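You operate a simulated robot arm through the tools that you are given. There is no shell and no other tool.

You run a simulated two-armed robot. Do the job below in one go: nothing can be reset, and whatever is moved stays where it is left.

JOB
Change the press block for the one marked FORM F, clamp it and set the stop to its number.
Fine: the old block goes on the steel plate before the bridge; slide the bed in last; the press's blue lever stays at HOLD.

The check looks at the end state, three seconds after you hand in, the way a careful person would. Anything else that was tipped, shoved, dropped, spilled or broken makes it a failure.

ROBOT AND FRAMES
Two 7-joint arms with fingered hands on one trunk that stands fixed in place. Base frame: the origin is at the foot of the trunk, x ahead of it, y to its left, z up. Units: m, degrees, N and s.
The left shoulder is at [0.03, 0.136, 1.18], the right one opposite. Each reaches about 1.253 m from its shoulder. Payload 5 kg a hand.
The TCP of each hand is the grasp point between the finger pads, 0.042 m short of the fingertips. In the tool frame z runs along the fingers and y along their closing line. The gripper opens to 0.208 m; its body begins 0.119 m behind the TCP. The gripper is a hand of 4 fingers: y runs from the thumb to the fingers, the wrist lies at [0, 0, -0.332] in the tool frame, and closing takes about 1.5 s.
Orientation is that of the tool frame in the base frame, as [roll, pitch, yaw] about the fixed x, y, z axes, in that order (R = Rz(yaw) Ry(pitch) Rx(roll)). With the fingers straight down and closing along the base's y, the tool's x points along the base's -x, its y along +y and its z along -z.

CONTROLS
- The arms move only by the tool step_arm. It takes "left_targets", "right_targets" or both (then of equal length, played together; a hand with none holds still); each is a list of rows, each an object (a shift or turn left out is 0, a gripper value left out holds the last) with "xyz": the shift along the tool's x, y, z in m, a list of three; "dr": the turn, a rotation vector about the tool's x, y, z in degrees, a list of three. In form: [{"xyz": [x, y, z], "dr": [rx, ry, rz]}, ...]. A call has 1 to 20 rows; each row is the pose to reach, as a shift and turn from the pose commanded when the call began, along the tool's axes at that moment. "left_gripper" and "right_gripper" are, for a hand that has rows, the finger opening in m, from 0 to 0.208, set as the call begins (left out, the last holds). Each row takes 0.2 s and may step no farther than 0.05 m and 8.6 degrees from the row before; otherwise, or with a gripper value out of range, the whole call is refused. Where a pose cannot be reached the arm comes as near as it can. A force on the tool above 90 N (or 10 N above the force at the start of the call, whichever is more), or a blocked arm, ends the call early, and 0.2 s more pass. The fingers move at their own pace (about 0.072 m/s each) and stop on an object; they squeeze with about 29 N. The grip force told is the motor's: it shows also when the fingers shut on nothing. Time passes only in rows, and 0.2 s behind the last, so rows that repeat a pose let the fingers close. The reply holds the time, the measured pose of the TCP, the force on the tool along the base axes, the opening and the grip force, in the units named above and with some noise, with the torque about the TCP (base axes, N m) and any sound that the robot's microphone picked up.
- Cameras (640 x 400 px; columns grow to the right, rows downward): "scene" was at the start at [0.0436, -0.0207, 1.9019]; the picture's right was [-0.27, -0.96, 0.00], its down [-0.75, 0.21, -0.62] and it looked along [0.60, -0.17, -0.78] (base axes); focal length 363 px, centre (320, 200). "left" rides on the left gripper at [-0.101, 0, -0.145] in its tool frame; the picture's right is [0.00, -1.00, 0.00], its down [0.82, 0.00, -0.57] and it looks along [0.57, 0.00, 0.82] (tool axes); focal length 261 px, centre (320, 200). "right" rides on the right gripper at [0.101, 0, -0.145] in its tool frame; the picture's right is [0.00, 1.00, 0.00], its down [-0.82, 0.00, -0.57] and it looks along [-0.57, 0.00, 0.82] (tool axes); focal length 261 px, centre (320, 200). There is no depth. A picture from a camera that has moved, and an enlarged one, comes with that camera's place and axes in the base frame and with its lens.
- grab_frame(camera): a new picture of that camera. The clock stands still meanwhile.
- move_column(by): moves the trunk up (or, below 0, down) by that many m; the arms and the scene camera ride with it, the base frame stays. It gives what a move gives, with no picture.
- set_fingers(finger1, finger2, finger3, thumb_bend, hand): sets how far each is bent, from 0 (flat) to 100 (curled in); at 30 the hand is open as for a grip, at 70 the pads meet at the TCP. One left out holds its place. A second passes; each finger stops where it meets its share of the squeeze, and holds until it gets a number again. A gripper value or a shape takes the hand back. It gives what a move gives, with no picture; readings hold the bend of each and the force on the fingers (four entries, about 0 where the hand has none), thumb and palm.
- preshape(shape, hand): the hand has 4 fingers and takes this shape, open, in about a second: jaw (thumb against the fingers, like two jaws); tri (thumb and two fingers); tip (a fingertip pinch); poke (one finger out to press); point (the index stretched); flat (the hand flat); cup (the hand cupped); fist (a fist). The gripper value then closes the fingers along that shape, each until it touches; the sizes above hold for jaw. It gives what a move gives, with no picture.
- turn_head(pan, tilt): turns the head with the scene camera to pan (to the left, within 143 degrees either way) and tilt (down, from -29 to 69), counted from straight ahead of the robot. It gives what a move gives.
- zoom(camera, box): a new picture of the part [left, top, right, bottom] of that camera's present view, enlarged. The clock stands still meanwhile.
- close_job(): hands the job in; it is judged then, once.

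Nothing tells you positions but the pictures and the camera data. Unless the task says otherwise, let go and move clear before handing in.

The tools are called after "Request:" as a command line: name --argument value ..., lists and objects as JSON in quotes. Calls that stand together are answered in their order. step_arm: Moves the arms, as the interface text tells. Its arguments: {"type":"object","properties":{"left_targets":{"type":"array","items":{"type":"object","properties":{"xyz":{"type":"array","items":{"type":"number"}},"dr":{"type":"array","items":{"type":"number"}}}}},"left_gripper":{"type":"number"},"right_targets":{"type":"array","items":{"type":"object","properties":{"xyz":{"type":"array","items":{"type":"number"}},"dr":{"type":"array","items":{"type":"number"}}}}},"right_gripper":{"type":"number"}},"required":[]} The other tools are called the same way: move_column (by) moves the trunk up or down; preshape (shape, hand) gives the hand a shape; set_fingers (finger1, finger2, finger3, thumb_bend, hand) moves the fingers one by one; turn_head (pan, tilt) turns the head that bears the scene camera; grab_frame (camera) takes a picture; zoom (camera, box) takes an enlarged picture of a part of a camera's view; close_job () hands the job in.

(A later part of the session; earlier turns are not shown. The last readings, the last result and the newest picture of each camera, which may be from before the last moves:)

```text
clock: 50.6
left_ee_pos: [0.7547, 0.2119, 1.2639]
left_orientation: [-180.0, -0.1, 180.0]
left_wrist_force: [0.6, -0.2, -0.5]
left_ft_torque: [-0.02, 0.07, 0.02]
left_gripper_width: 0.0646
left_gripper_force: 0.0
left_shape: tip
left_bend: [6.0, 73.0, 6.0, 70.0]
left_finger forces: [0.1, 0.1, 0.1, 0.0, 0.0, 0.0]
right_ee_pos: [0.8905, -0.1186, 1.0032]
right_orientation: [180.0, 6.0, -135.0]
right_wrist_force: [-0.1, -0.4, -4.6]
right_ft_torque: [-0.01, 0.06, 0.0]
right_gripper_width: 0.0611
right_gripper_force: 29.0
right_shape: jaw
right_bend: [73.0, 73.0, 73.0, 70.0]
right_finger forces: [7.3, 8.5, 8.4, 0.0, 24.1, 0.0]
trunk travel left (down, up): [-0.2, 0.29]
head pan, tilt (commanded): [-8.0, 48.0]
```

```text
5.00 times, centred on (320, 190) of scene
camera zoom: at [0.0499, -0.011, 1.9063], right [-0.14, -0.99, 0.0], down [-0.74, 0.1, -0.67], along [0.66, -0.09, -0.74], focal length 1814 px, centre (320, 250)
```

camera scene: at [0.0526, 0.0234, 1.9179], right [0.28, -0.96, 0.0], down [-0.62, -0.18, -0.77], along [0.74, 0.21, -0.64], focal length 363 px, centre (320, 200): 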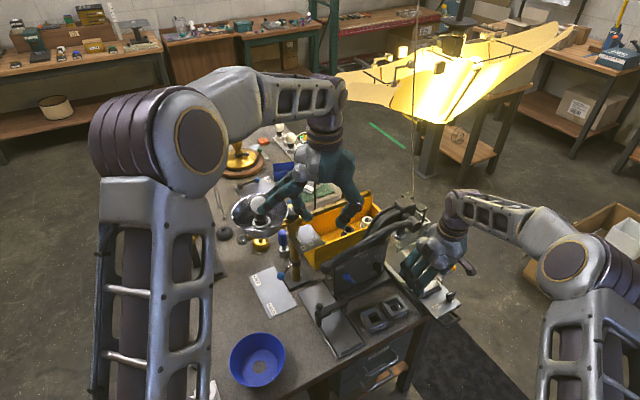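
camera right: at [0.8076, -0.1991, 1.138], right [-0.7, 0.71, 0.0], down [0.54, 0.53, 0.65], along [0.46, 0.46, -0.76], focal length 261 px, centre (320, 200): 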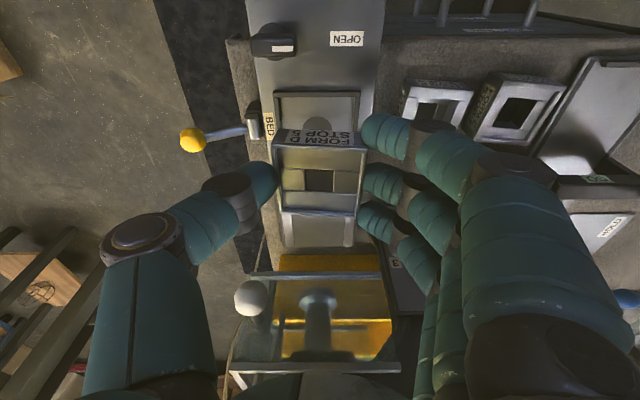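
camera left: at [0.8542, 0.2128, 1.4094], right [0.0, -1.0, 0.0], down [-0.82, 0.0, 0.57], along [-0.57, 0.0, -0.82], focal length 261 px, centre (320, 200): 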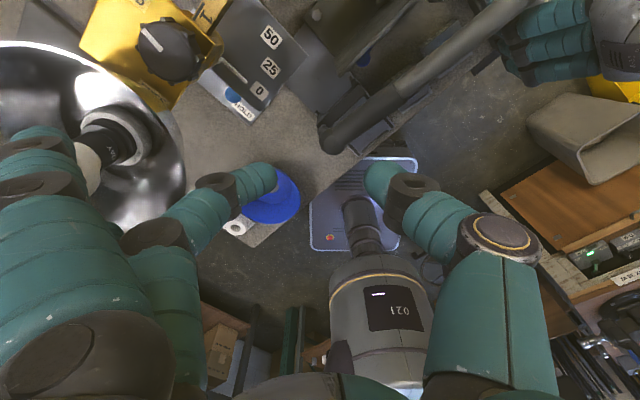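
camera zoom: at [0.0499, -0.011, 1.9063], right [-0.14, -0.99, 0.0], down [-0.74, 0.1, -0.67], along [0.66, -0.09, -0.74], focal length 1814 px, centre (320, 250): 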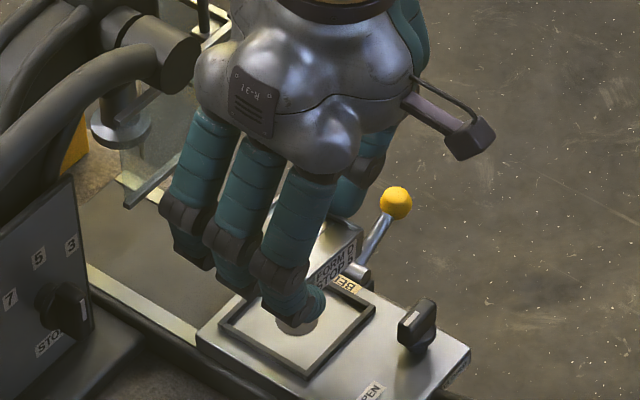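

D is lifted cleanly (~0.45 kg) and the empty nest is visible. Before carrying it to the gauge plate, I'll move the left arm up and out of that airspace, then pull the right hand back toward the bench front.

Request:
step_arm --left_targets '[{"xyz": [0.0, 0.0, -0.03]}, {"xyz": [0.01, 0.01, -0.06]}, {"xyz": [0.03, 0.03, -0.08]}, {"xyz": [0.05, 0.055, -0.08]}, {"xyz": [0.07, 0.08, -0.08]}, {"xyz": [0.09, 0.105, -0.08]}, {"xyz": [0.11, 0.13, -0.08]}, {"xyz": [0.13, 0.16, -0.08]}, {"xyz": [0.15, 0.19, -0.08]}, {"xyz": [0.17, 0.22, -0.08]}]'

Request:
step_arm --right_targets '[{"xyz": [0.02, 0, -0.02]}, {"xyz": [0.045, 0, -0.03]}, {"xyz": [0.07, 0, -0.04]}, {"xyz": [0.1, 0, -0.05]}, {"xyz": [0.125, 0.02, -0.05]}, {"xyz": [0.14, 0.05, -0.05]}, {"xyz": [0.14, 0.08, -0.05]}, {"xyz": [0.14, 0.08, -0.05]}]'

Request:
grab_frame --camera "right"

Request:
turn_head --pan 15 --tilt 48

Request:
grab_frame --camera "scene"

```text
clock: 52.8
left_ee_pos: [0.5833, 0.4342, 1.3449]
left_orientation: [-179.9, 0.0, 179.8]
left_wrist_force: [-0.7, -0.2, 0.2]
left_ft_torque: [-0.05, -0.09, 0.03]
left_gripper_width: 0.0644
left_gripper_force: 0.0
left_shape: tip
left_bend: [5.0, 73.0, 5.0, 70.0]
left_finger forces: [0.0, 0.1, 0.0, 0.0, 0.0, 0.0]
right_ee_pos: [0.8872, -0.1175, 1.0057]
right_orientation: [-179.9, 6.1, -135.1]
right_wrist_force: [-0.9, 1.7, -3.7]
right_ft_torque: [-0.15, -0.01, -0.04]
right_gripper_width: 0.0608
right_gripper_force: 29.0
right_shape: jaw
right_bend: [73.0, 73.0, 73.0, 70.0]
right_finger forces: [7.2, 8.6, 8.5, 0.0, 24.0, 0.0]
trunk travel left (down, up): [-0.2, 0.29]
head pan, tilt (commanded): [-8.0, 48.0]
```

```text
clock: 54.6
left_ee_pos: [0.5849, 0.4311, 1.3441]
left_orientation: [-180.0, 0.0, 180.0]
left_wrist_force: [0.1, -0.8, 0.5]
left_ft_torque: [0.07, 0.01, -0.02]
left_gripper_width: 0.0641
left_gripper_force: 0.0
left_shape: tip
left_bend: [5.0, 73.0, 5.0, 70.0]
left_finger forces: [0.0, 0.1, 0.0, 0.0, 0.1, 0.0]
right_ee_pos: [0.7311, -0.1639, 1.04]
right_orientation: [-180.0, 6.1, -135.1]
right_wrist_force: [0.2, -1.1, -5.3]
right_ft_torque: [0.03, 0.02, 0.01]
right_gripper_width: 0.0606
right_gripper_force: 29.0
right_shape: jaw
right_bend: [73.0, 73.0, 73.0, 70.0]
right_finger forces: [7.4, 8.7, 8.6, 0.0, 24.3, 0.0]
trunk travel left (down, up): [-0.2, 0.29]
head pan, tilt (commanded): [-8.0, 48.0]
```

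```text
taken
camera right: at [0.6492, -0.2443, 1.1738], right [-0.7, 0.71, 0.0], down [0.54, 0.53, 0.65], along [0.46, 0.46, -0.76], focal length 261 px, centre (320, 200)
```

right: 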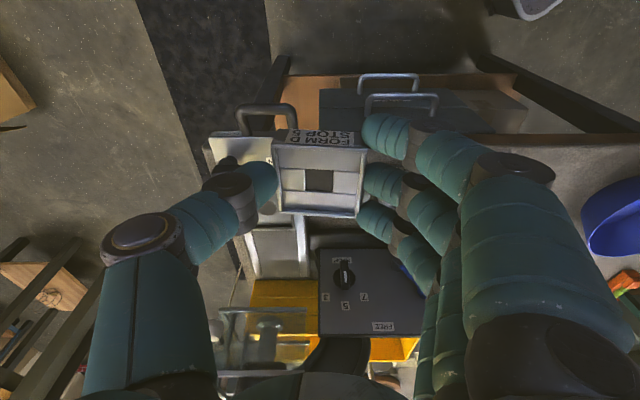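

```text
clock: 55.5
left_ee_pos: [0.5846, 0.4326, 1.3435]
left_orientation: [-179.9, 0.0, -180.0]
left_wrist_force: [0.0, -0.5, 0.5]
left_ft_torque: [0.02, 0.01, 0.02]
left_gripper_width: 0.0644
left_gripper_force: 0.0
left_shape: tip
left_bend: [5.0, 73.0, 5.0, 70.0]
left_finger forces: [0.0, 0.0, 0.0, 0.0, 0.1, 0.0]
right_ee_pos: [0.7303, -0.1629, 1.0405]
right_orientation: [-180.0, 6.0, -135.0]
right_wrist_force: [0.3, -0.3, -4.8]
right_ft_torque: [-0.01, 0.03, -0.02]
right_gripper_width: 0.0608
right_gripper_force: 29.2
right_shape: jaw
right_bend: [73.0, 73.0, 73.0, 70.0]
right_finger forces: [7.3, 8.7, 8.5, 0.0, 24.2, 0.0]
trunk travel left (down, up): [-0.2, 0.29]
head pan, tilt (commanded): [15.0, 48.0]
```

```text
taken
camera scene: at [0.0473, 0.0202, 1.9064], right [0.26, -0.97, 0.0], down [-0.72, -0.19, -0.67], along [0.65, 0.17, -0.74], focal length 363 px, centre (320, 200)
```

scene: 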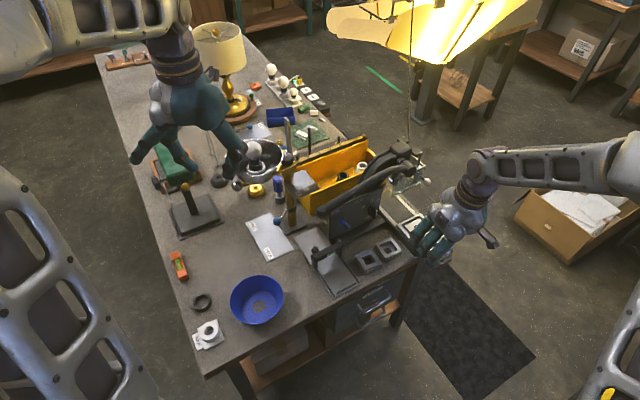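

Left arm is out of the way. Zooming the plate and bridge to plan the set-down.

Request:
zoom --camera "scene" --box '[290, 215, 370, 300]'

Request:
zoom --camera "scene" --box '[240, 180, 400, 300]'

```text
4.71 times, centred on (330, 258) of scene
camera zoom: at [0.0473, 0.0202, 1.9064], right [0.26, -0.97, 0.0], down [-0.72, -0.19, -0.67], along [0.65, 0.17, -0.74], focal length 1708 px, centre (273, -71)
```

zoom: 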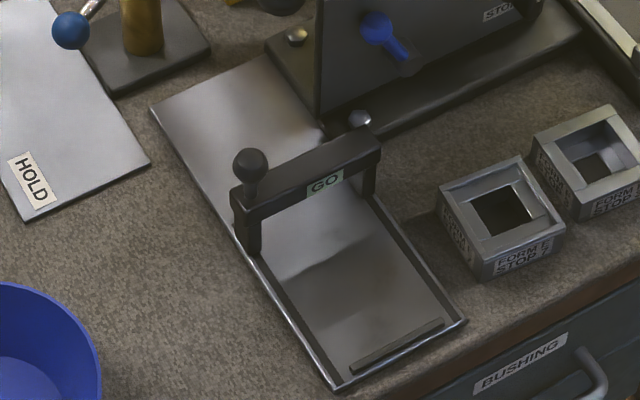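

```text
3.33 times, centred on (320, 240) of scene
camera zoom: at [0.0473, 0.0202, 1.9064], right [0.26, -0.97, 0.0], down [-0.72, -0.19, -0.67], along [0.65, 0.17, -0.74], focal length 1210 px, centre (320, 67)
```

zoom: 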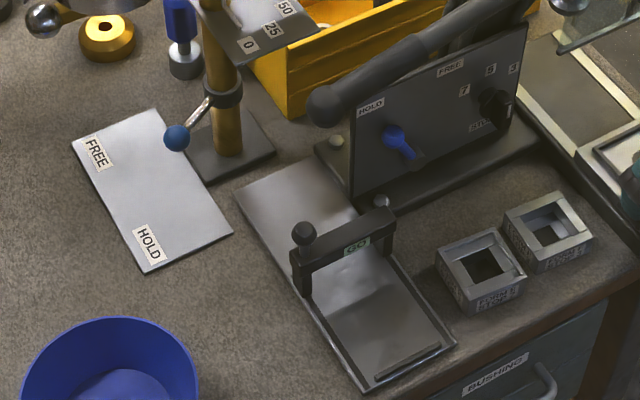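

Near region before the bridge: free rectangle n 0.509–0.617, w 0.337–0.422, plate z≈0.837. I'll carry D along the bench front, then forward over that spot at height.

Request:
step_arm --right_targets '[{"xyz": [0, 0.035, 0]}, {"xyz": [0, 0.07, 0]}, {"xyz": [0, 0.105, 0]}, {"xyz": [0, 0.14, 0]}, {"xyz": [0, 0.175, 0]}, {"xyz": [0, 0.21, 0]}, {"xyz": [0, 0.24, 0]}, {"xyz": [-0.02, 0.2519, 0.0021]}, {"xyz": [-0.055, 0.2519, 0.0058]}, {"xyz": [-0.09, 0.2519, 0.0095]}, {"xyz": [-0.12, 0.2519, 0.0126]}, {"xyz": [-0.1406, 0.2519, 0.0148]}, {"xyz": [-0.1406, 0.2519, 0.0148]}]'

Request:
grab_frame --camera "right"

Request:
zoom --camera "scene" --box '[240, 150, 400, 300]'

```text
clock: 58.3
left_ee_pos: [0.5842, 0.4329, 1.3456]
left_orientation: [180.0, 0.1, 179.9]
left_wrist_force: [0.7, 0.4, 0.2]
left_ft_torque: [0.05, -0.05, -0.02]
left_gripper_width: 0.0644
left_gripper_force: 0.0
left_shape: tip
left_bend: [5.0, 73.0, 5.0, 70.0]
left_finger forces: [0.1, 0.0, 0.0, 0.0, 0.1, 0.1]
right_ee_pos: [0.6506, 0.1137, 1.0394]
right_orientation: [-180.0, 6.0, -135.0]
right_wrist_force: [-0.8, -0.8, -5.3]
right_ft_torque: [-0.01, 0.03, -0.01]
right_gripper_width: 0.0609
right_gripper_force: 28.5
right_shape: jaw
right_bend: [73.0, 73.0, 73.0, 70.0]
right_finger forces: [7.1, 8.7, 8.2, 0.1, 23.4, 0.0]
trunk travel left (down, up): [-0.2, 0.29]
head pan, tilt (commanded): [15.0, 48.0]
```

```text
taken
camera right: at [0.57, 0.033, 1.1737], right [-0.7, 0.71, 0.0], down [0.54, 0.53, 0.65], along [0.46, 0.46, -0.76], focal length 261 px, centre (320, 200)
```

right: 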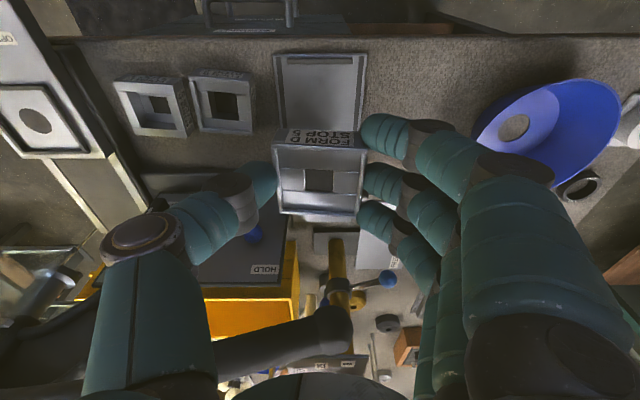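

```text
2.67 times, centred on (320, 225) of scene
camera zoom: at [0.0466, 0.0203, 1.9065], right [0.26, -0.97, 0.0], down [-0.72, -0.19, -0.67], along [0.65, 0.17, -0.74], focal length 968 px, centre (320, 133)
```

zoom: 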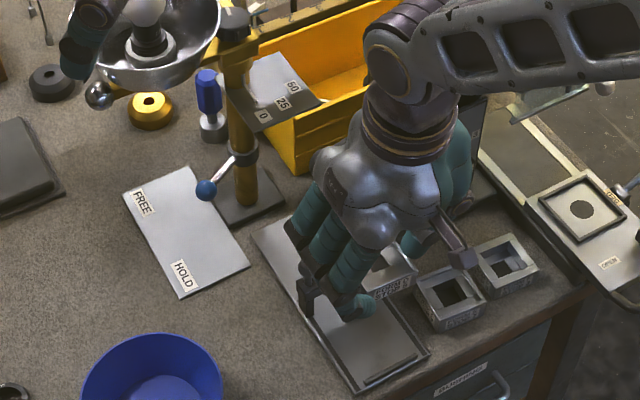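

Centered over the plate's front area. Lowering to ~2 cm above and re-checking.

Request:
step_arm --right_targets '[{"xyz": [0.0029, 0, 0.028]}, {"xyz": [0.0059, 0, 0.056]}, {"xyz": [0.0088, 0, 0.084]}, {"xyz": [0.0115, 0, 0.11]}, {"xyz": [0.0139, 0, 0.132]}, {"xyz": [0.0139, 0, 0.132]}]'

Request:
zoom --camera "right" --box '[180, 60, 460, 270]'

Request:
zoom --camera "scene" --box '[270, 190, 370, 290]'

```text
clock: 59.7
left_ee_pos: [0.5838, 0.4333, 1.344]
left_orientation: [-180.0, -0.1, 180.0]
left_wrist_force: [0.4, 0.0, -0.2]
left_ft_torque: [0.01, -0.01, -0.02]
left_gripper_width: 0.0646
left_gripper_force: 0.1
left_shape: tip
left_bend: [5.0, 73.0, 5.0, 70.0]
left_finger forces: [0.1, 0.0, 0.0, 0.0, 0.0, 0.1]
right_ee_pos: [0.653, 0.114, 0.9082]
right_orientation: [179.9, 6.1, -135.1]
right_wrist_force: [0.9, 0.7, -3.7]
right_ft_torque: [-0.01, -0.03, 0.02]
right_gripper_width: 0.0606
right_gripper_force: 29.4
right_shape: jaw
right_bend: [73.0, 73.0, 73.0, 70.0]
right_finger forces: [7.3, 8.6, 8.1, 0.0, 23.4, 0.1]
trunk travel left (down, up): [-0.2, 0.29]
head pan, tilt (commanded): [15.0, 48.0]
```

```text
1.90 times, centred on (320, 165) of right
camera zoom: at [0.5712, 0.0332, 1.0417], right [-0.7, 0.71, 0.0], down [0.54, 0.53, 0.65], along [0.46, 0.46, -0.76], focal length 496 px, centre (320, 267)
```

zoom: 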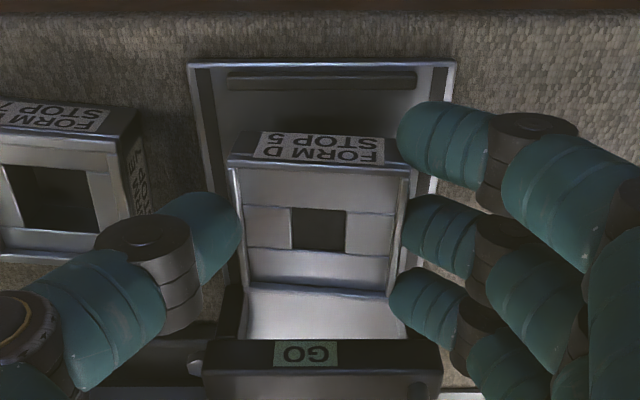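

```text
4.00 times, centred on (320, 240) of scene
camera zoom: at [0.0466, 0.0204, 1.9065], right [0.26, -0.97, 0.0], down [-0.72, -0.19, -0.67], along [0.65, 0.17, -0.74], focal length 1452 px, centre (320, 40)
```

zoom: 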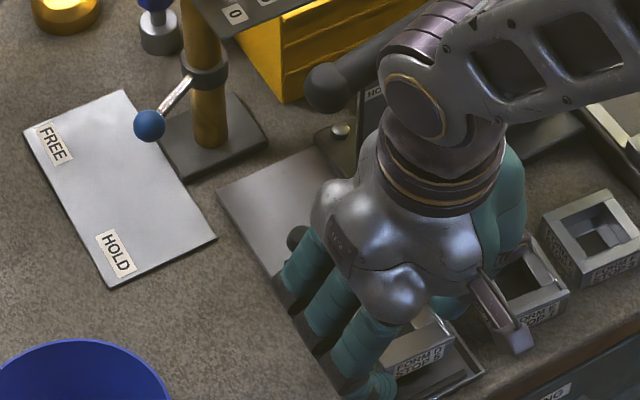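

Position is good, but the thumb would pass close to block E when opening, so I'll shift D ~6 mm left on the plate and keep descending gently.

Request:
step_arm --right_targets '[{"xyz": [0, 0.006, 0]}, {"xyz": [0.0008, 0.006, 0.008]}, {"xyz": [0.0016, 0.006, 0.0155]}, {"xyz": [0.0016, 0.006, 0.0155]}]'

Request:
zoom --camera "right" --box '[180, 60, 460, 270]'

```text
clock: 60.7
left_ee_pos: [0.5849, 0.4312, 1.3451]
left_orientation: [-180.0, 0.1, 180.0]
left_wrist_force: [-0.2, 0.7, -0.3]
left_ft_torque: [0.02, 0.03, -0.01]
left_gripper_width: 0.0648
left_gripper_force: 0.0
left_shape: tip
left_bend: [5.0, 73.0, 5.0, 70.0]
left_finger forces: [0.0, 0.0, 0.1, 0.0, 0.1, 0.0]
right_ee_pos: [0.6477, 0.1185, 0.8913]
right_orientation: [179.9, 6.1, -135.1]
right_wrist_force: [-1.4, -1.2, 2.2]
right_ft_torque: [-0.17, -0.15, -0.02]
right_gripper_width: 0.0607
right_gripper_force: 28.9
right_shape: jaw
right_bend: [73.0, 73.0, 73.0, 70.0]
right_finger forces: [7.8, 9.6, 9.2, 0.0, 27.5, 0.0]
trunk travel left (down, up): [-0.2, 0.29]
head pan, tilt (commanded): [15.0, 48.0]
```

```text
1.90 times, centred on (320, 165) of right
camera zoom: at [0.5666, 0.0377, 1.0256], right [-0.7, 0.71, 0.0], down [0.54, 0.53, 0.65], along [0.46, 0.46, -0.76], focal length 496 px, centre (320, 267)
```

zoom: 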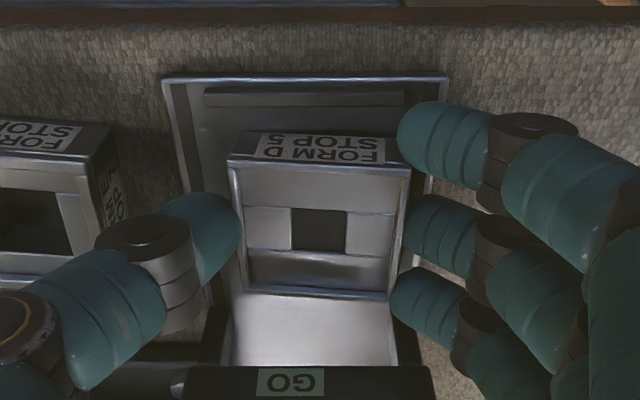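

Contact felt (about +7 N). I'll settle 1 mm further to be sure the block is down, then check.

Request:
step_arm --right_targets '[{"xyz": [0.0001, 0, 0.0012]}, {"xyz": [0.0001, 0, 0.0012]}]'

Request:
zoom --camera "right" --box '[240, 110, 400, 230]'

Request:
zoom --camera "scene" --box '[310, 230, 370, 290]'

```text
clock: 61.3
left_ee_pos: [0.5844, 0.4329, 1.3448]
left_orientation: [180.0, 0.1, 180.0]
left_wrist_force: [-0.6, -0.4, 0.6]
left_ft_torque: [0.03, -0.01, -0.01]
left_gripper_width: 0.0645
left_gripper_force: 0.0
left_shape: tip
left_bend: [5.0, 73.0, 5.0, 70.0]
left_finger forces: [0.0, 0.0, 0.1, 0.0, 0.1, 0.1]
right_ee_pos: [0.6482, 0.1192, 0.8902]
right_orientation: [179.9, 6.0, -135.0]
right_wrist_force: [0.0, -1.0, 6.4]
right_ft_torque: [-0.25, -0.28, -0.01]
right_gripper_width: 0.0607
right_gripper_force: 29.5
right_shape: jaw
right_bend: [73.0, 73.0, 73.0, 70.0]
right_finger forces: [7.7, 10.0, 10.1, 0.0, 30.8, 0.0]
trunk travel left (down, up): [-0.2, 0.29]
head pan, tilt (commanded): [15.0, 48.0]
```

```text
3.33 times, centred on (320, 170) of right
camera zoom: at [0.5663, 0.0377, 1.0247], right [-0.7, 0.71, 0.0], down [0.54, 0.53, 0.65], along [0.47, 0.46, -0.76], focal length 869 px, centre (320, 300)
```

zoom: 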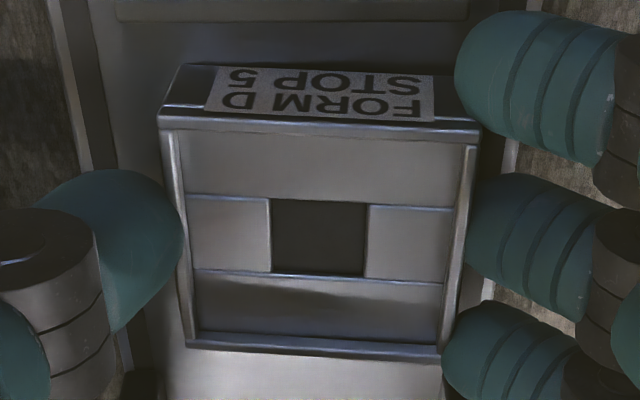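

```text
6.67 times, centred on (340, 260) of scene
camera zoom: at [0.0462, 0.0206, 1.9065], right [0.26, -0.97, 0.0], down [-0.72, -0.19, -0.67], along [0.65, 0.17, -0.74], focal length 2419 px, centre (187, -200)
```

zoom: 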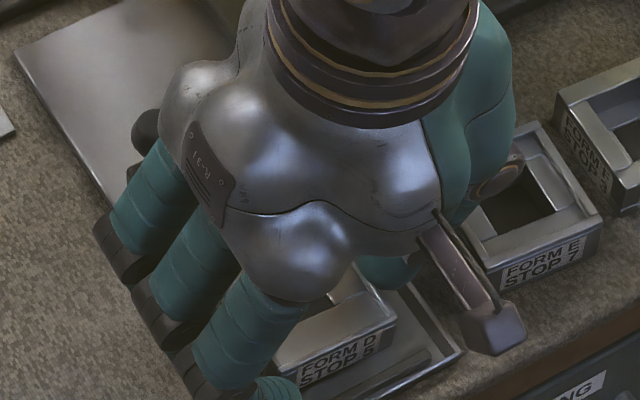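

D is resting on the plate. Releasing with a small opening so the thumb stays clear of block E, then lifting.

Request:
step_arm --right_targets '[{"xyz": [0, 0, 0]}, {"xyz": [0, 0, 0]}, {"xyz": [0, 0, 0]}]' --right_gripper 0.072

Request:
zoom --camera "right" --box '[180, 60, 460, 270]'

```text
clock: 62.1
left_ee_pos: [0.5833, 0.4322, 1.343]
left_orientation: [179.9, 0.0, -180.0]
left_wrist_force: [-0.2, -0.2, 0.7]
left_ft_torque: [-0.02, 0.01, 0.01]
left_gripper_width: 0.0644
left_gripper_force: 0.0
left_shape: tip
left_bend: [5.0, 73.0, 5.0, 70.0]
left_finger forces: [0.0, 0.0, 0.0, 0.1, 0.0, 0.0]
right_ee_pos: [0.6467, 0.1192, 0.8904]
right_orientation: [180.0, 6.0, -135.0]
right_wrist_force: [-0.2, -0.5, -0.2]
right_ft_torque: [-0.02, 0.03, -0.01]
right_gripper_width: 0.0711
right_gripper_force: 0.1
right_shape: jaw
right_bend: [74.0, 74.0, 74.0, 70.0]
right_finger forces: [0.0, 0.0, 0.1, 0.1, 0.0, 0.1]
trunk travel left (down, up): [-0.2, 0.29]
head pan, tilt (commanded): [15.0, 48.0]
```

```text
1.90 times, centred on (320, 165) of right
camera zoom: at [0.5663, 0.0375, 1.0241], right [-0.7, 0.71, 0.0], down [0.54, 0.53, 0.65], along [0.46, 0.46, -0.76], focal length 496 px, centre (320, 267)
```

zoom: 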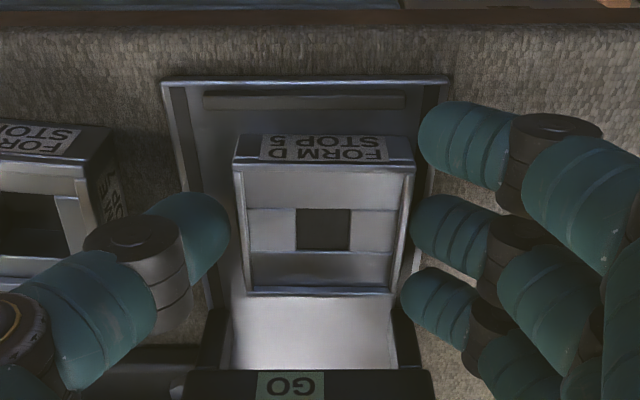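

Released and no contact forces. I'll open slightly more and lift straight up.

Request:
step_arm --right_targets '[{"xyz": [0, 0.001, 0]}, {"xyz": [0, 0.002, 0]}, {"xyz": [-0.0005, 0.002, -0.005]}, {"xyz": [-0.0016, 0.002, -0.015]}, {"xyz": [-0.0031, 0.002, -0.03]}, {"xyz": [-0.0063, 0.002, -0.06]}, {"xyz": [-0.0105, 0.002, -0.1]}, {"xyz": [-0.0146, 0.002, -0.14]}, {"xyz": [-0.0146, 0.002, -0.14]}]' --right_gripper 0.078

Request:
zoom --camera "right" --box '[180, 20, 460, 230]'

```text
clock: 64.1
left_ee_pos: [0.5851, 0.4328, 1.3443]
left_orientation: [-180.0, -0.1, 179.9]
left_wrist_force: [0.4, -0.2, -0.4]
left_ft_torque: [0.01, 0.08, 0.02]
left_gripper_width: 0.0647
left_gripper_force: 0.0
left_shape: tip
left_bend: [5.0, 73.0, 5.0, 70.0]
left_finger forces: [0.0, 0.0, 0.0, 0.1, 0.0, 0.0]
right_ee_pos: [0.6494, 0.1201, 1.0298]
right_orientation: [-180.0, 5.9, -135.0]
right_wrist_force: [-0.2, 1.1, -0.4]
right_ft_torque: [-0.02, 0.06, 0.0]
right_gripper_width: 0.0775
right_gripper_force: 0.1
right_shape: jaw
right_bend: [74.0, 74.0, 74.0, 70.0]
right_finger forces: [0.0, 0.0, 0.0, 0.0, 0.0, 0.0]
trunk travel left (down, up): [-0.2, 0.29]
head pan, tilt (commanded): [15.0, 48.0]
```

```text
1.90 times, centred on (320, 125) of right
camera zoom: at [0.5682, 0.0392, 1.1631], right [-0.7, 0.71, 0.0], down [0.54, 0.53, 0.65], along [0.46, 0.46, -0.76], focal length 496 px, centre (320, 343)
```

zoom: 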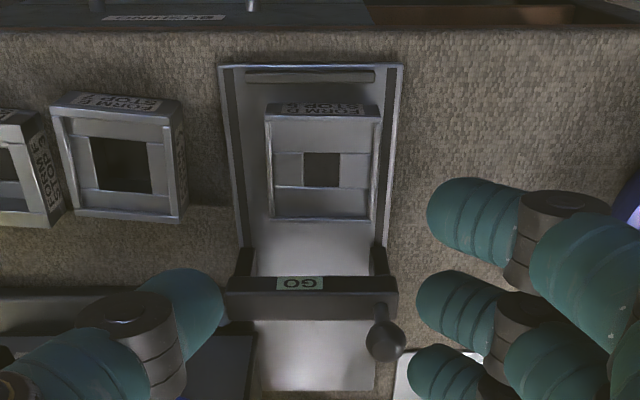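

D sits squarely on the steel plate before the bridge. Now for FORM F: the space is tight (E beside it, dial behind it), so I want the thumb behind F and fingers in front. I'll move back to free air and test turning the wrist that way.

Request:
step_arm --right_targets '[{"xyz": [0.0167, 0, -0.0131]}, {"xyz": [0.0335, -0.015, -0.0262]}, {"xyz": [0.05, -0.035, -0.0392]}, {"xyz": [0.067, -0.055, -0.0523]}, {"xyz": [0.0836, -0.08, -0.0654]}, {"xyz": [0.1, -0.105, -0.0785]}, {"xyz": [0.117, -0.125, -0.0915]}, {"xyz": [0.1338, -0.146, -0.1046]}]'

Request:
step_arm --right_targets '[{"xyz": [0, 0, 0], "dr": [0, 0, -7.5]}, {"xyz": [0, 0, 0], "dr": [0, 0, -15]}, {"xyz": [0, 0, 0], "dr": [0, 0, -22.5]}, {"xyz": [0, 0, 0], "dr": [0, 0, -30]}, {"xyz": [0, 0, 0], "dr": [0, 0, -37.5]}, {"xyz": [0, 0, 0], "dr": [0, 0, -45]}, {"xyz": [0, 0, 0], "dr": [0, 0, -45]}]'

Request:
grab_frame --camera "scene"

```text
clock: 65.9
left_ee_pos: [0.5838, 0.4309, 1.3454]
left_orientation: [-180.0, 0.0, 179.9]
left_wrist_force: [0.0, -0.4, 0.8]
left_ft_torque: [0.07, -0.01, -0.03]
left_gripper_width: 0.0645
left_gripper_force: 0.1
left_shape: tip
left_bend: [5.0, 73.0, 5.0, 70.0]
left_finger forces: [0.0, 0.0, 0.0, 0.0, 0.0, 0.0]
right_ee_pos: [0.6464, -0.0853, 1.1201]
right_orientation: [179.9, 6.0, -134.9]
right_wrist_force: [0.0, -0.5, 0.1]
right_ft_torque: [0.04, -0.03, 0.03]
right_gripper_width: 0.0774
right_gripper_force: 0.1
right_shape: jaw
right_bend: [74.0, 74.0, 74.0, 70.0]
right_finger forces: [0.0, 0.0, 0.0, 0.1, 0.1, 0.1]
trunk travel left (down, up): [-0.2, 0.29]
head pan, tilt (commanded): [15.0, 48.0]
```

```text
clock: 67.5
left_ee_pos: [0.5848, 0.4322, 1.3448]
left_orientation: [180.0, 0.0, -179.9]
left_wrist_force: [0.8, 0.4, -0.1]
left_ft_torque: [-0.01, -0.03, 0.03]
left_gripper_width: 0.0646
left_gripper_force: 0.1
left_shape: tip
left_bend: [5.0, 73.0, 5.0, 70.0]
left_finger forces: [0.1, 0.0, 0.0, 0.0, 0.0, 0.1]
right_ee_pos: [0.6474, -0.0852, 1.1207]
right_orientation: [-175.7, 4.2, -89.9]
right_wrist_force: [-0.4, 0.5, -0.2]
right_ft_torque: [-0.04, 0.0, 0.02]
right_gripper_width: 0.0776
right_gripper_force: 0.0
right_shape: jaw
right_bend: [74.0, 74.0, 74.0, 70.0]
right_finger forces: [0.0, 0.0, 0.0, 0.0, 0.0, 0.0]
trunk travel left (down, up): [-0.2, 0.29]
head pan, tilt (commanded): [15.0, 48.0]
```

```text
taken
camera scene: at [0.0468, 0.0209, 1.9064], right [0.26, -0.97, 0.0], down [-0.72, -0.19, -0.67], along [0.65, 0.17, -0.74], focal length 363 px, centre (320, 200)
```

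scene: 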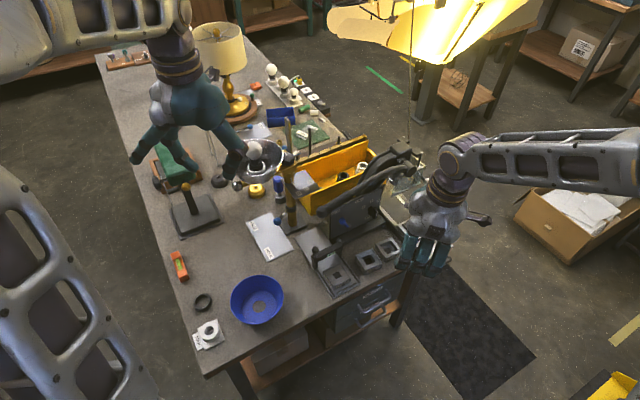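

Halfway fine; continuing the wrist turn to put the thumb on the press side.

Request:
step_arm --right_targets '[{"xyz": [0, 0, 0], "dr": [0, 0, -7.5]}, {"xyz": [0, 0, 0], "dr": [0, 0, -15]}, {"xyz": [0, 0, 0], "dr": [0, 0, -22.5]}, {"xyz": [0, 0, 0], "dr": [0, 0, -30]}, {"xyz": [0, 0, 0], "dr": [0, 0, -37.5]}, {"xyz": [0, 0, 0], "dr": [0, 0, -45]}, {"xyz": [0, 0, 0], "dr": [0, 0, -45]}]'

Request:
grab_frame --camera "scene"

Request:
grab_frame --camera "right"

```text
clock: 69.1
left_ee_pos: [0.5833, 0.4322, 1.3432]
left_orientation: [180.0, 0.0, 179.9]
left_wrist_force: [-0.9, 1.4, -0.1]
left_ft_torque: [-0.09, -0.07, 0.03]
left_gripper_width: 0.0646
left_gripper_force: 0.1
left_shape: tip
left_bend: [5.0, 73.0, 5.0, 70.0]
left_finger forces: [0.0, 0.0, 0.0, 0.1, 0.0, 0.1]
right_ee_pos: [0.6483, -0.0841, 1.1214]
right_orientation: [-174.0, -0.1, -44.9]
right_wrist_force: [0.2, 0.9, 0.2]
right_ft_torque: [-0.06, -0.02, -0.03]
right_gripper_width: 0.0777
right_gripper_force: 0.1
right_shape: jaw
right_bend: [74.0, 74.0, 74.0, 70.0]
right_finger forces: [0.0, 0.0, 0.1, 0.0, 0.0, 0.0]
trunk travel left (down, up): [-0.2, 0.29]
head pan, tilt (commanded): [15.0, 48.0]
```

```text
taken
camera scene: at [0.0461, 0.0216, 1.9065], right [0.26, -0.97, 0.0], down [-0.72, -0.19, -0.67], along [0.65, 0.17, -0.74], focal length 363 px, centre (320, 200)
```

scene: 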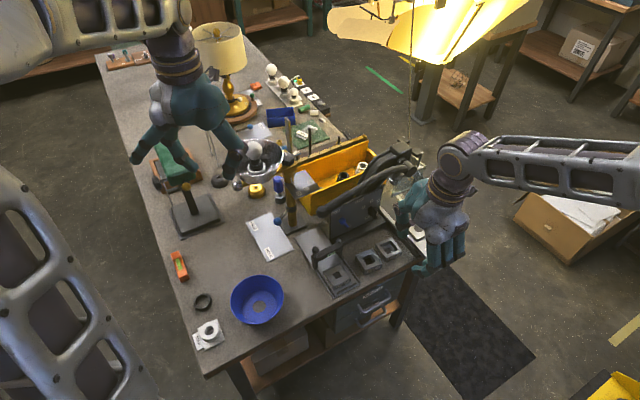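

```text
taken
camera right: at [0.7087, -0.1656, 1.2655], right [-0.71, -0.7, -0.1], down [-0.62, 0.54, 0.57], along [-0.34, 0.47, -0.82], focal length 261 px, centre (320, 200)
```

right: 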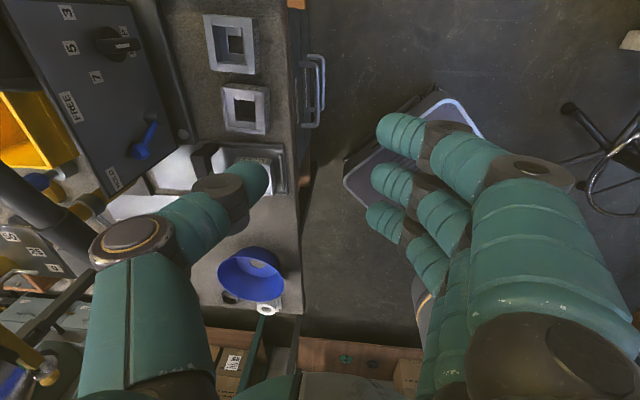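

Wrist turn works (thumb now on the press side). I'll form the thumb rod again, level the hand and align with F's slight skew, then look at F from here.

Request:
set_fingers --hand "right" --finger1 10 --finger2 10 --finger3 10 --thumb_bend 52

Request:
step_arm --right_targets '[{"xyz": [0, 0, 0], "dr": [-3, -3, 1.6]}, {"xyz": [0, 0, 0], "dr": [-6, -6, 3.2]}, {"xyz": [0, 0, 0], "dr": [-6, -6, 3.2]}]'

Request:
grab_frame --camera "right"

Request:
zoom --camera "right" --box '[60, 0, 320, 170]'

```text
clock: 70.1
left_ee_pos: [0.5833, 0.4333, 1.3451]
left_orientation: [-180.0, 0.0, -180.0]
left_wrist_force: [0.5, 0.8, -0.1]
left_ft_torque: [-0.03, 0.0, 0.0]
left_gripper_width: 0.0647
left_gripper_force: 0.0
left_shape: tip
left_bend: [5.0, 73.0, 5.0, 70.0]
left_finger forces: [0.0, 0.0, 0.1, 0.0, 0.1, 0.0]
right_ee_pos: [0.6478, -0.0828, 1.1203]
right_orientation: [-174.0, 0.0, -44.9]
right_wrist_force: [-0.1, 0.2, -0.3]
right_ft_torque: [-0.03, 0.0, 0.01]
right_gripper_width: 0.1993
right_gripper_force: 0.1
right_shape: fingers
right_bend: [10.0, 10.0, 10.0, 52.0]
right_finger forces: [0.1, 0.0, 0.0, 0.0, 0.1, 0.0]
trunk travel left (down, up): [-0.2, 0.29]
head pan, tilt (commanded): [15.0, 48.0]
```

```text
clock: 70.9
left_ee_pos: [0.5841, 0.4322, 1.3452]
left_orientation: [179.9, 0.0, 179.9]
left_wrist_force: [-0.1, -0.3, -0.1]
left_ft_torque: [-0.01, -0.04, 0.02]
left_gripper_width: 0.0643
left_gripper_force: 0.0
left_shape: tip
left_bend: [5.0, 73.0, 5.0, 70.0]
left_finger forces: [0.1, 0.1, 0.0, 0.0, 0.1, 0.0]
right_ee_pos: [0.6485, -0.0851, 1.1209]
right_orientation: [179.8, 6.2, -47.8]
right_wrist_force: [-0.4, -0.3, 1.1]
right_ft_torque: [-0.03, -0.05, 0.01]
right_gripper_width: 0.1995
right_gripper_force: 0.1
right_shape: fingers
right_bend: [10.0, 10.0, 10.0, 52.0]
right_finger forces: [0.0, 0.1, 0.0, 0.0, 0.0, 0.1]
trunk travel left (down, up): [-0.2, 0.29]
head pan, tilt (commanded): [15.0, 48.0]
```

```text
taken
camera right: at [0.7256, -0.1703, 1.2541], right [-0.74, -0.67, 0.0], down [-0.5, 0.56, 0.66], along [-0.44, 0.49, -0.75], focal length 261 px, centre (320, 200)
```

right: 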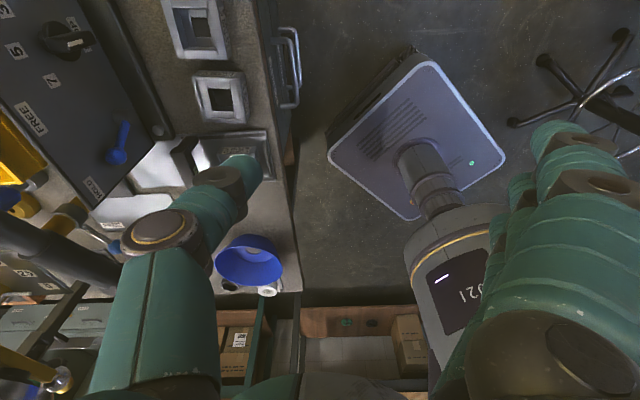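

```text
2.35 times, centred on (190, 85) of right
camera zoom: at [0.7256, -0.1703, 1.2541], right [-0.74, -0.67, 0.0], down [-0.5, 0.56, 0.66], along [-0.44, 0.49, -0.75], focal length 613 px, centre (626, 471)
```

zoom: 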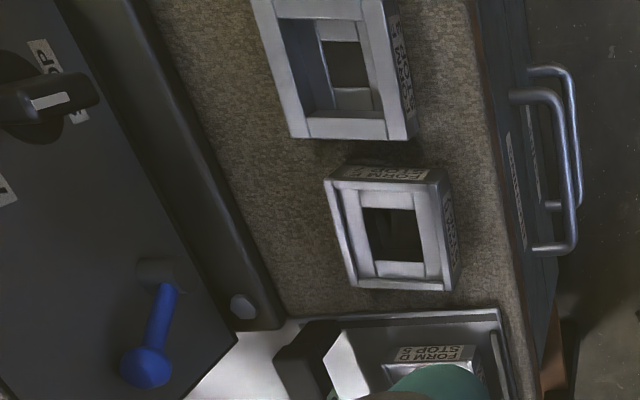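

Now moving above the front of F and descending in front of it, staying clear of the press handle.

Request:
step_arm --right_targets '[{"xyz": [0.022, -0.025, 0.005]}, {"xyz": [0.044, -0.05, 0.009]}, {"xyz": [0.0656, -0.0748, 0.014]}, {"xyz": [0.0694, -0.0748, 0.05]}, {"xyz": [0.0732, -0.0748, 0.085]}, {"xyz": [0.077, -0.0748, 0.12]}, {"xyz": [0.0807, -0.0748, 0.1531]}, {"xyz": [0.0807, -0.0748, 0.1531]}]'

Request:
grab_frame --camera "right"

Request:
zoom --camera "scene" --box '[340, 170, 460, 290]'

```text
clock: 72.7
left_ee_pos: [0.5835, 0.4333, 1.3454]
left_orientation: [-180.0, 0.0, -180.0]
left_wrist_force: [0.3, 0.4, 0.3]
left_ft_torque: [-0.04, -0.03, 0.01]
left_gripper_width: 0.0644
left_gripper_force: 0.1
left_shape: tip
left_bend: [5.0, 73.0, 5.0, 70.0]
left_finger forces: [0.0, 0.1, 0.0, 0.0, 0.1, 0.1]
right_ee_pos: [0.745, -0.0822, 0.9585]
right_orientation: [179.8, 6.1, -47.9]
right_wrist_force: [-0.2, 1.1, 0.2]
right_ft_torque: [-0.06, -0.03, -0.01]
right_gripper_width: 0.1996
right_gripper_force: 0.0
right_shape: fingers
right_bend: [10.0, 10.0, 10.0, 52.0]
right_finger forces: [0.0, 0.0, 0.0, 0.0, 0.1, 0.0]
trunk travel left (down, up): [-0.2, 0.29]
head pan, tilt (commanded): [15.0, 48.0]
```

```text
taken
camera right: at [0.8229, -0.1682, 1.0924], right [-0.74, -0.67, 0.0], down [-0.5, 0.56, 0.66], along [-0.44, 0.49, -0.76], focal length 261 px, centre (320, 200)
```

right: 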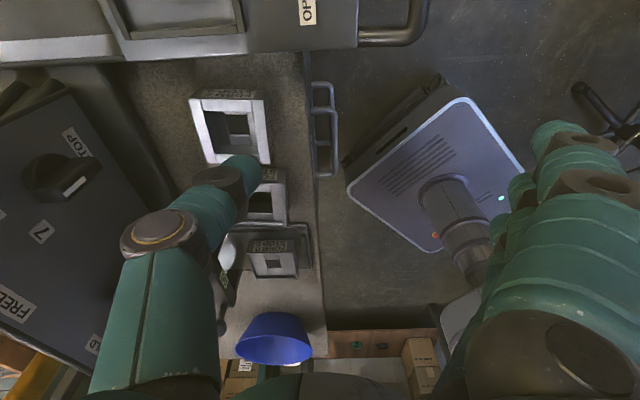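

```text
3.33 times, centred on (400, 230) of scene
camera zoom: at [0.0463, 0.021, 1.9065], right [0.26, -0.97, 0.0], down [-0.72, -0.19, -0.67], along [0.65, 0.17, -0.74], focal length 1210 px, centre (53, 100)
```

zoom: 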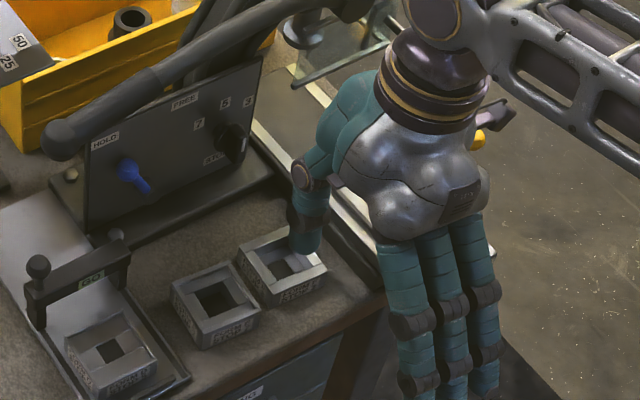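

Thumb hangs over F's middle, clear of the handle. Moving forward so the thumb is just behind F (between F and the press base).

Request:
step_arm --right_targets '[{"xyz": [-0.0012, -0.024, 0]}, {"xyz": [-0.0024, -0.048, 0]}, {"xyz": [-0.0036, -0.0707, 0.0004]}, {"xyz": [-0.0036, -0.0707, 0.0004]}]'

Request:
zoom --camera "right" --box '[60, 50, 380, 250]'

Request:
zoom --camera "scene" --box '[350, 190, 430, 270]'

```text
clock: 73.7
left_ee_pos: [0.5836, 0.4318, 1.3453]
left_orientation: [180.0, 0.0, -179.9]
left_wrist_force: [0.3, 0.0, 0.6]
left_ft_torque: [0.05, -0.04, 0.0]
left_gripper_width: 0.0648
left_gripper_force: 0.1
left_shape: tip
left_bend: [5.0, 73.0, 5.0, 70.0]
left_finger forces: [0.0, 0.0, 0.1, 0.0, 0.0, 0.0]
right_ee_pos: [0.7595, -0.0651, 0.9595]
right_orientation: [179.9, 5.9, -48.3]
right_wrist_force: [-0.6, -0.7, -0.7]
right_ft_torque: [0.04, -0.03, 0.01]
right_gripper_width: 0.1999
right_gripper_force: 0.0
right_shape: fingers
right_bend: [10.0, 10.0, 10.0, 52.0]
right_finger forces: [0.0, 0.0, 0.1, 0.1, 0.0, 0.0]
right hand out of reach, approached as far as the arm can: row 2, 3, 4
trunk travel left (down, up): [-0.2, 0.29]
head pan, tilt (commanded): [15.0, 48.0]
```

```text
2.00 times, centred on (220, 150) of right
camera zoom: at [0.8371, -0.1518, 1.0935], right [-0.75, -0.66, 0.0], down [-0.5, 0.57, 0.65], along [-0.43, 0.49, -0.76], focal length 521 px, centre (520, 300)
```

zoom: 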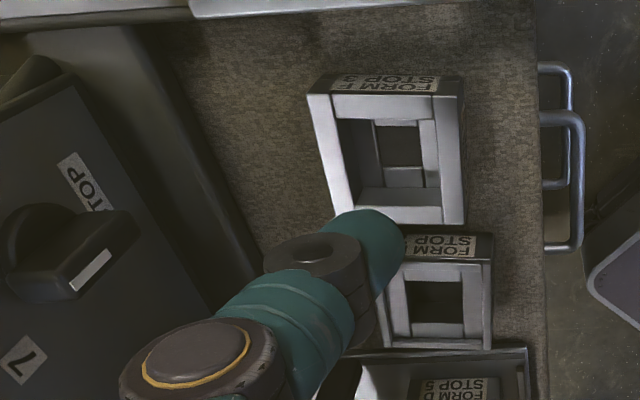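

```text
5.00 times, centred on (390, 230) of scene
camera zoom: at [0.0462, 0.0199, 1.9065], right [0.26, -0.97, 0.0], down [-0.72, -0.19, -0.67], along [0.65, 0.17, -0.74], focal length 1814 px, centre (-30, 50)
```

zoom: 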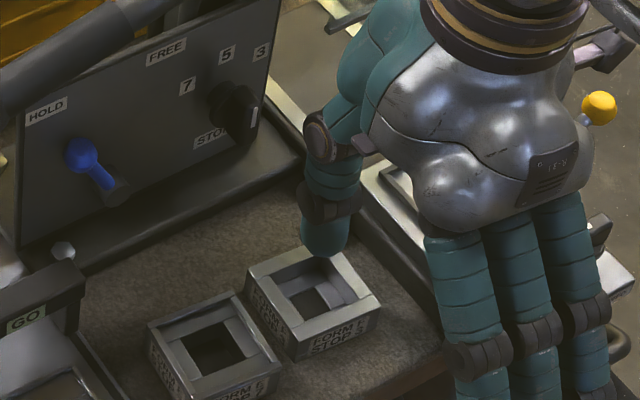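

That wrist angle can't reach all the way to F. A better option: approach F with the closing axis turned ~27° (hand yaw about −75°), which also keeps the thumb clear of the dial. I'll back off, re-orient, and test reach above F.

Request:
step_arm --right_targets '[{"xyz": [0, 0.02, -0.01]}, {"xyz": [0, 0.045, -0.03]}, {"xyz": [0, 0.06, -0.06]}, {"xyz": [0, 0.06, -0.06], "dr": [0, 0, 7]}, {"xyz": [0, 0.06, -0.06], "dr": [0, 0, 14]}, {"xyz": [0, 0.06, -0.06], "dr": [0, 0, 21]}, {"xyz": [0, 0.06, -0.06], "dr": [0, 0, 27]}, {"xyz": [0, 0.06, -0.06], "dr": [0, 0, 27]}]'

Request:
preshape --hand "right" --shape "jaw"

Request:
step_arm --right_targets '[{"xyz": [0, 0, 0]}, {"xyz": [0, 0, 0]}, {"xyz": [0, 0, 0]}, {"xyz": [0, 0, 0]}, {"xyz": [0, 0, 0]}, {"xyz": [0, 0, 0]}]' --right_gripper 0.1

Request:
grab_frame --camera "right"

```text
clock: 75.5
left_ee_pos: [0.5845, 0.4312, 1.3446]
left_orientation: [-180.0, 0.0, 179.9]
left_wrist_force: [0.5, -0.6, -0.2]
left_ft_torque: [0.02, 0.05, -0.02]
left_gripper_width: 0.0643
left_gripper_force: 0.2
left_shape: tip
left_bend: [5.0, 73.0, 5.0, 70.0]
left_finger forces: [0.0, 0.0, 0.0, 0.1, 0.0, 0.0]
right_ee_pos: [0.7203, -0.1129, 1.018]
right_orientation: [177.0, 5.3, -75.1]
right_wrist_force: [-0.1, 0.4, -0.7]
right_ft_torque: [0.04, 0.0, -0.01]
right_gripper_width: 0.2
right_gripper_force: 0.1
right_shape: fingers
right_bend: [10.0, 10.0, 10.0, 52.0]
right_finger forces: [0.0, 0.1, 0.0, 0.1, 0.1, 0.0]
trunk travel left (down, up): [-0.2, 0.29]
head pan, tilt (commanded): [15.0, 48.0]
```

```text
clock: 76.4
left_ee_pos: [0.5843, 0.4326, 1.3453]
left_orientation: [-180.0, 0.0, 179.9]
left_wrist_force: [-0.1, 0.0, 0.1]
left_ft_torque: [-0.03, 0.02, -0.02]
left_gripper_width: 0.0643
left_gripper_force: 0.1
left_shape: tip
left_bend: [5.0, 73.0, 5.0, 70.0]
left_finger forces: [0.0, 0.1, 0.1, 0.1, 0.0, 0.0]
right_ee_pos: [0.7211, -0.1115, 1.0173]
right_orientation: [177.0, 5.4, -75.0]
right_wrist_force: [0.4, -0.1, -0.4]
right_ft_torque: [-0.03, 0.05, 0.0]
right_gripper_width: 0.2055
right_gripper_force: 0.1
right_shape: jaw
right_bend: [29.0, 29.0, 29.0, 29.0]
right_finger forces: [0.0, 0.0, 0.0, 0.0, 0.0, 0.0]
trunk travel left (down, up): [-0.2, 0.29]
head pan, tilt (commanded): [15.0, 48.0]
```

```text
clock: 77.8
left_ee_pos: [0.5839, 0.4336, 1.343]
left_orientation: [179.9, 0.0, 179.9]
left_wrist_force: [-0.2, 0.5, -0.6]
left_ft_torque: [0.01, -0.01, -0.01]
left_gripper_width: 0.0646
left_gripper_force: 0.1
left_shape: tip
left_bend: [5.0, 73.0, 5.0, 70.0]
left_finger forces: [0.1, 0.0, 0.0, 0.1, 0.0, 0.0]
right_ee_pos: [0.7215, -0.1128, 1.0186]
right_orientation: [177.0, 5.4, -74.9]
right_wrist_force: [0.2, -0.2, 0.4]
right_ft_torque: [0.02, 0.02, 0.02]
right_gripper_width: 0.1009
right_gripper_force: 0.0
right_shape: jaw
right_bend: [73.0, 73.0, 73.0, 70.0]
right_finger forces: [0.0, 0.0, 0.1, 0.0, 0.1, 0.0]
trunk travel left (down, up): [-0.2, 0.29]
head pan, tilt (commanded): [15.0, 48.0]
```

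```text
taken
camera right: at [0.7575, -0.2202, 1.1531], right [-0.96, -0.26, 0.05], down [-0.16, 0.75, 0.65], along [-0.21, 0.61, -0.76], focal length 261 px, centre (320, 200)
```

right: 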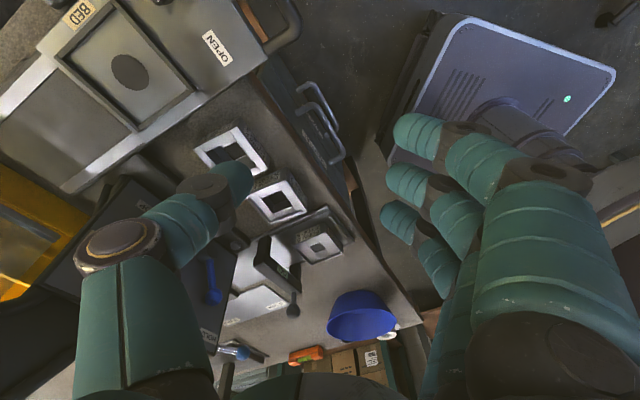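

Now leveling the closing plane and moving over F at low height in this orientation to test reach.

Request:
step_arm --right_targets '[{"xyz": [0.0027, -0.0015, 0.03], "dr": [1.5, 0.3, 0]}, {"xyz": [0.0055, -0.0031, 0.0583], "dr": [3, 0.6, 0]}, {"xyz": [-0.0095, -0.0296, 0.0583], "dr": [3, 0.6, 0]}, {"xyz": [-0.0246, -0.0561, 0.0583], "dr": [3, 0.6, 0]}, {"xyz": [-0.0396, -0.0826, 0.0584], "dr": [3, 0.6, 0]}, {"xyz": [-0.0546, -0.1091, 0.0584], "dr": [3, 0.6, 0]}, {"xyz": [-0.0546, -0.1091, 0.0584], "dr": [3, 0.6, 0]}]'

Request:
grab_frame --camera "right"

Request:
zoom --camera "scene" --box '[350, 180, 430, 270]'

```text
clock: 79.4
left_ee_pos: [0.5829, 0.4319, 1.3449]
left_orientation: [179.9, 0.0, -180.0]
left_wrist_force: [0.1, -0.7, -0.1]
left_ft_torque: [0.09, -0.06, -0.03]
left_gripper_width: 0.0645
left_gripper_force: 0.1
left_shape: tip
left_bend: [5.0, 73.0, 5.0, 70.0]
left_finger forces: [0.0, 0.0, 0.0, 0.0, 0.1, 0.0]
right_ee_pos: [0.8056, -0.0274, 0.9596]
right_orientation: [-179.9, 4.8, -75.0]
right_wrist_force: [-0.2, -0.3, 0.6]
right_ft_torque: [0.04, -0.03, -0.01]
right_gripper_width: 0.1005
right_gripper_force: 0.0
right_shape: jaw
right_bend: [73.0, 73.0, 73.0, 70.0]
right_finger forces: [0.0, 0.1, 0.0, 0.0, 0.0, 0.0]
trunk travel left (down, up): [-0.2, 0.29]
head pan, tilt (commanded): [15.0, 48.0]
```

```text
taken
camera right: at [0.8342, -0.135, 1.0957], right [-0.97, -0.25, 0.0], down [-0.2, 0.74, 0.64], along [-0.16, 0.62, -0.77], focal length 261 px, centre (320, 200)
```

right: 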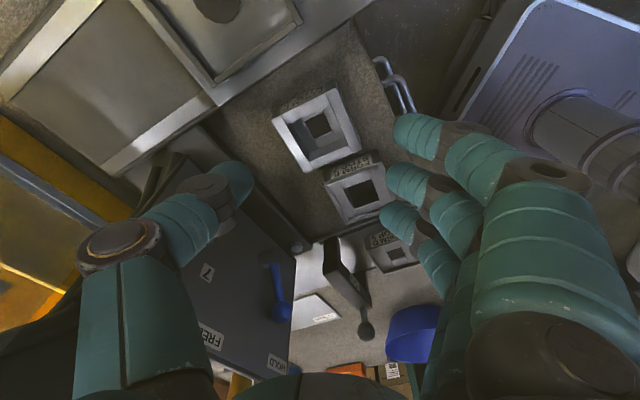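

```text
4.44 times, centred on (390, 225) of scene
camera zoom: at [0.046, 0.0191, 1.9065], right [0.26, -0.97, 0.0], down [-0.72, -0.19, -0.67], along [0.65, 0.17, -0.74], focal length 1613 px, centre (9, 89)
```

zoom: 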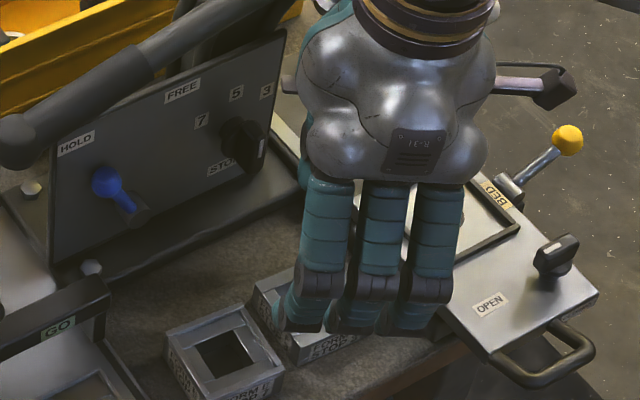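

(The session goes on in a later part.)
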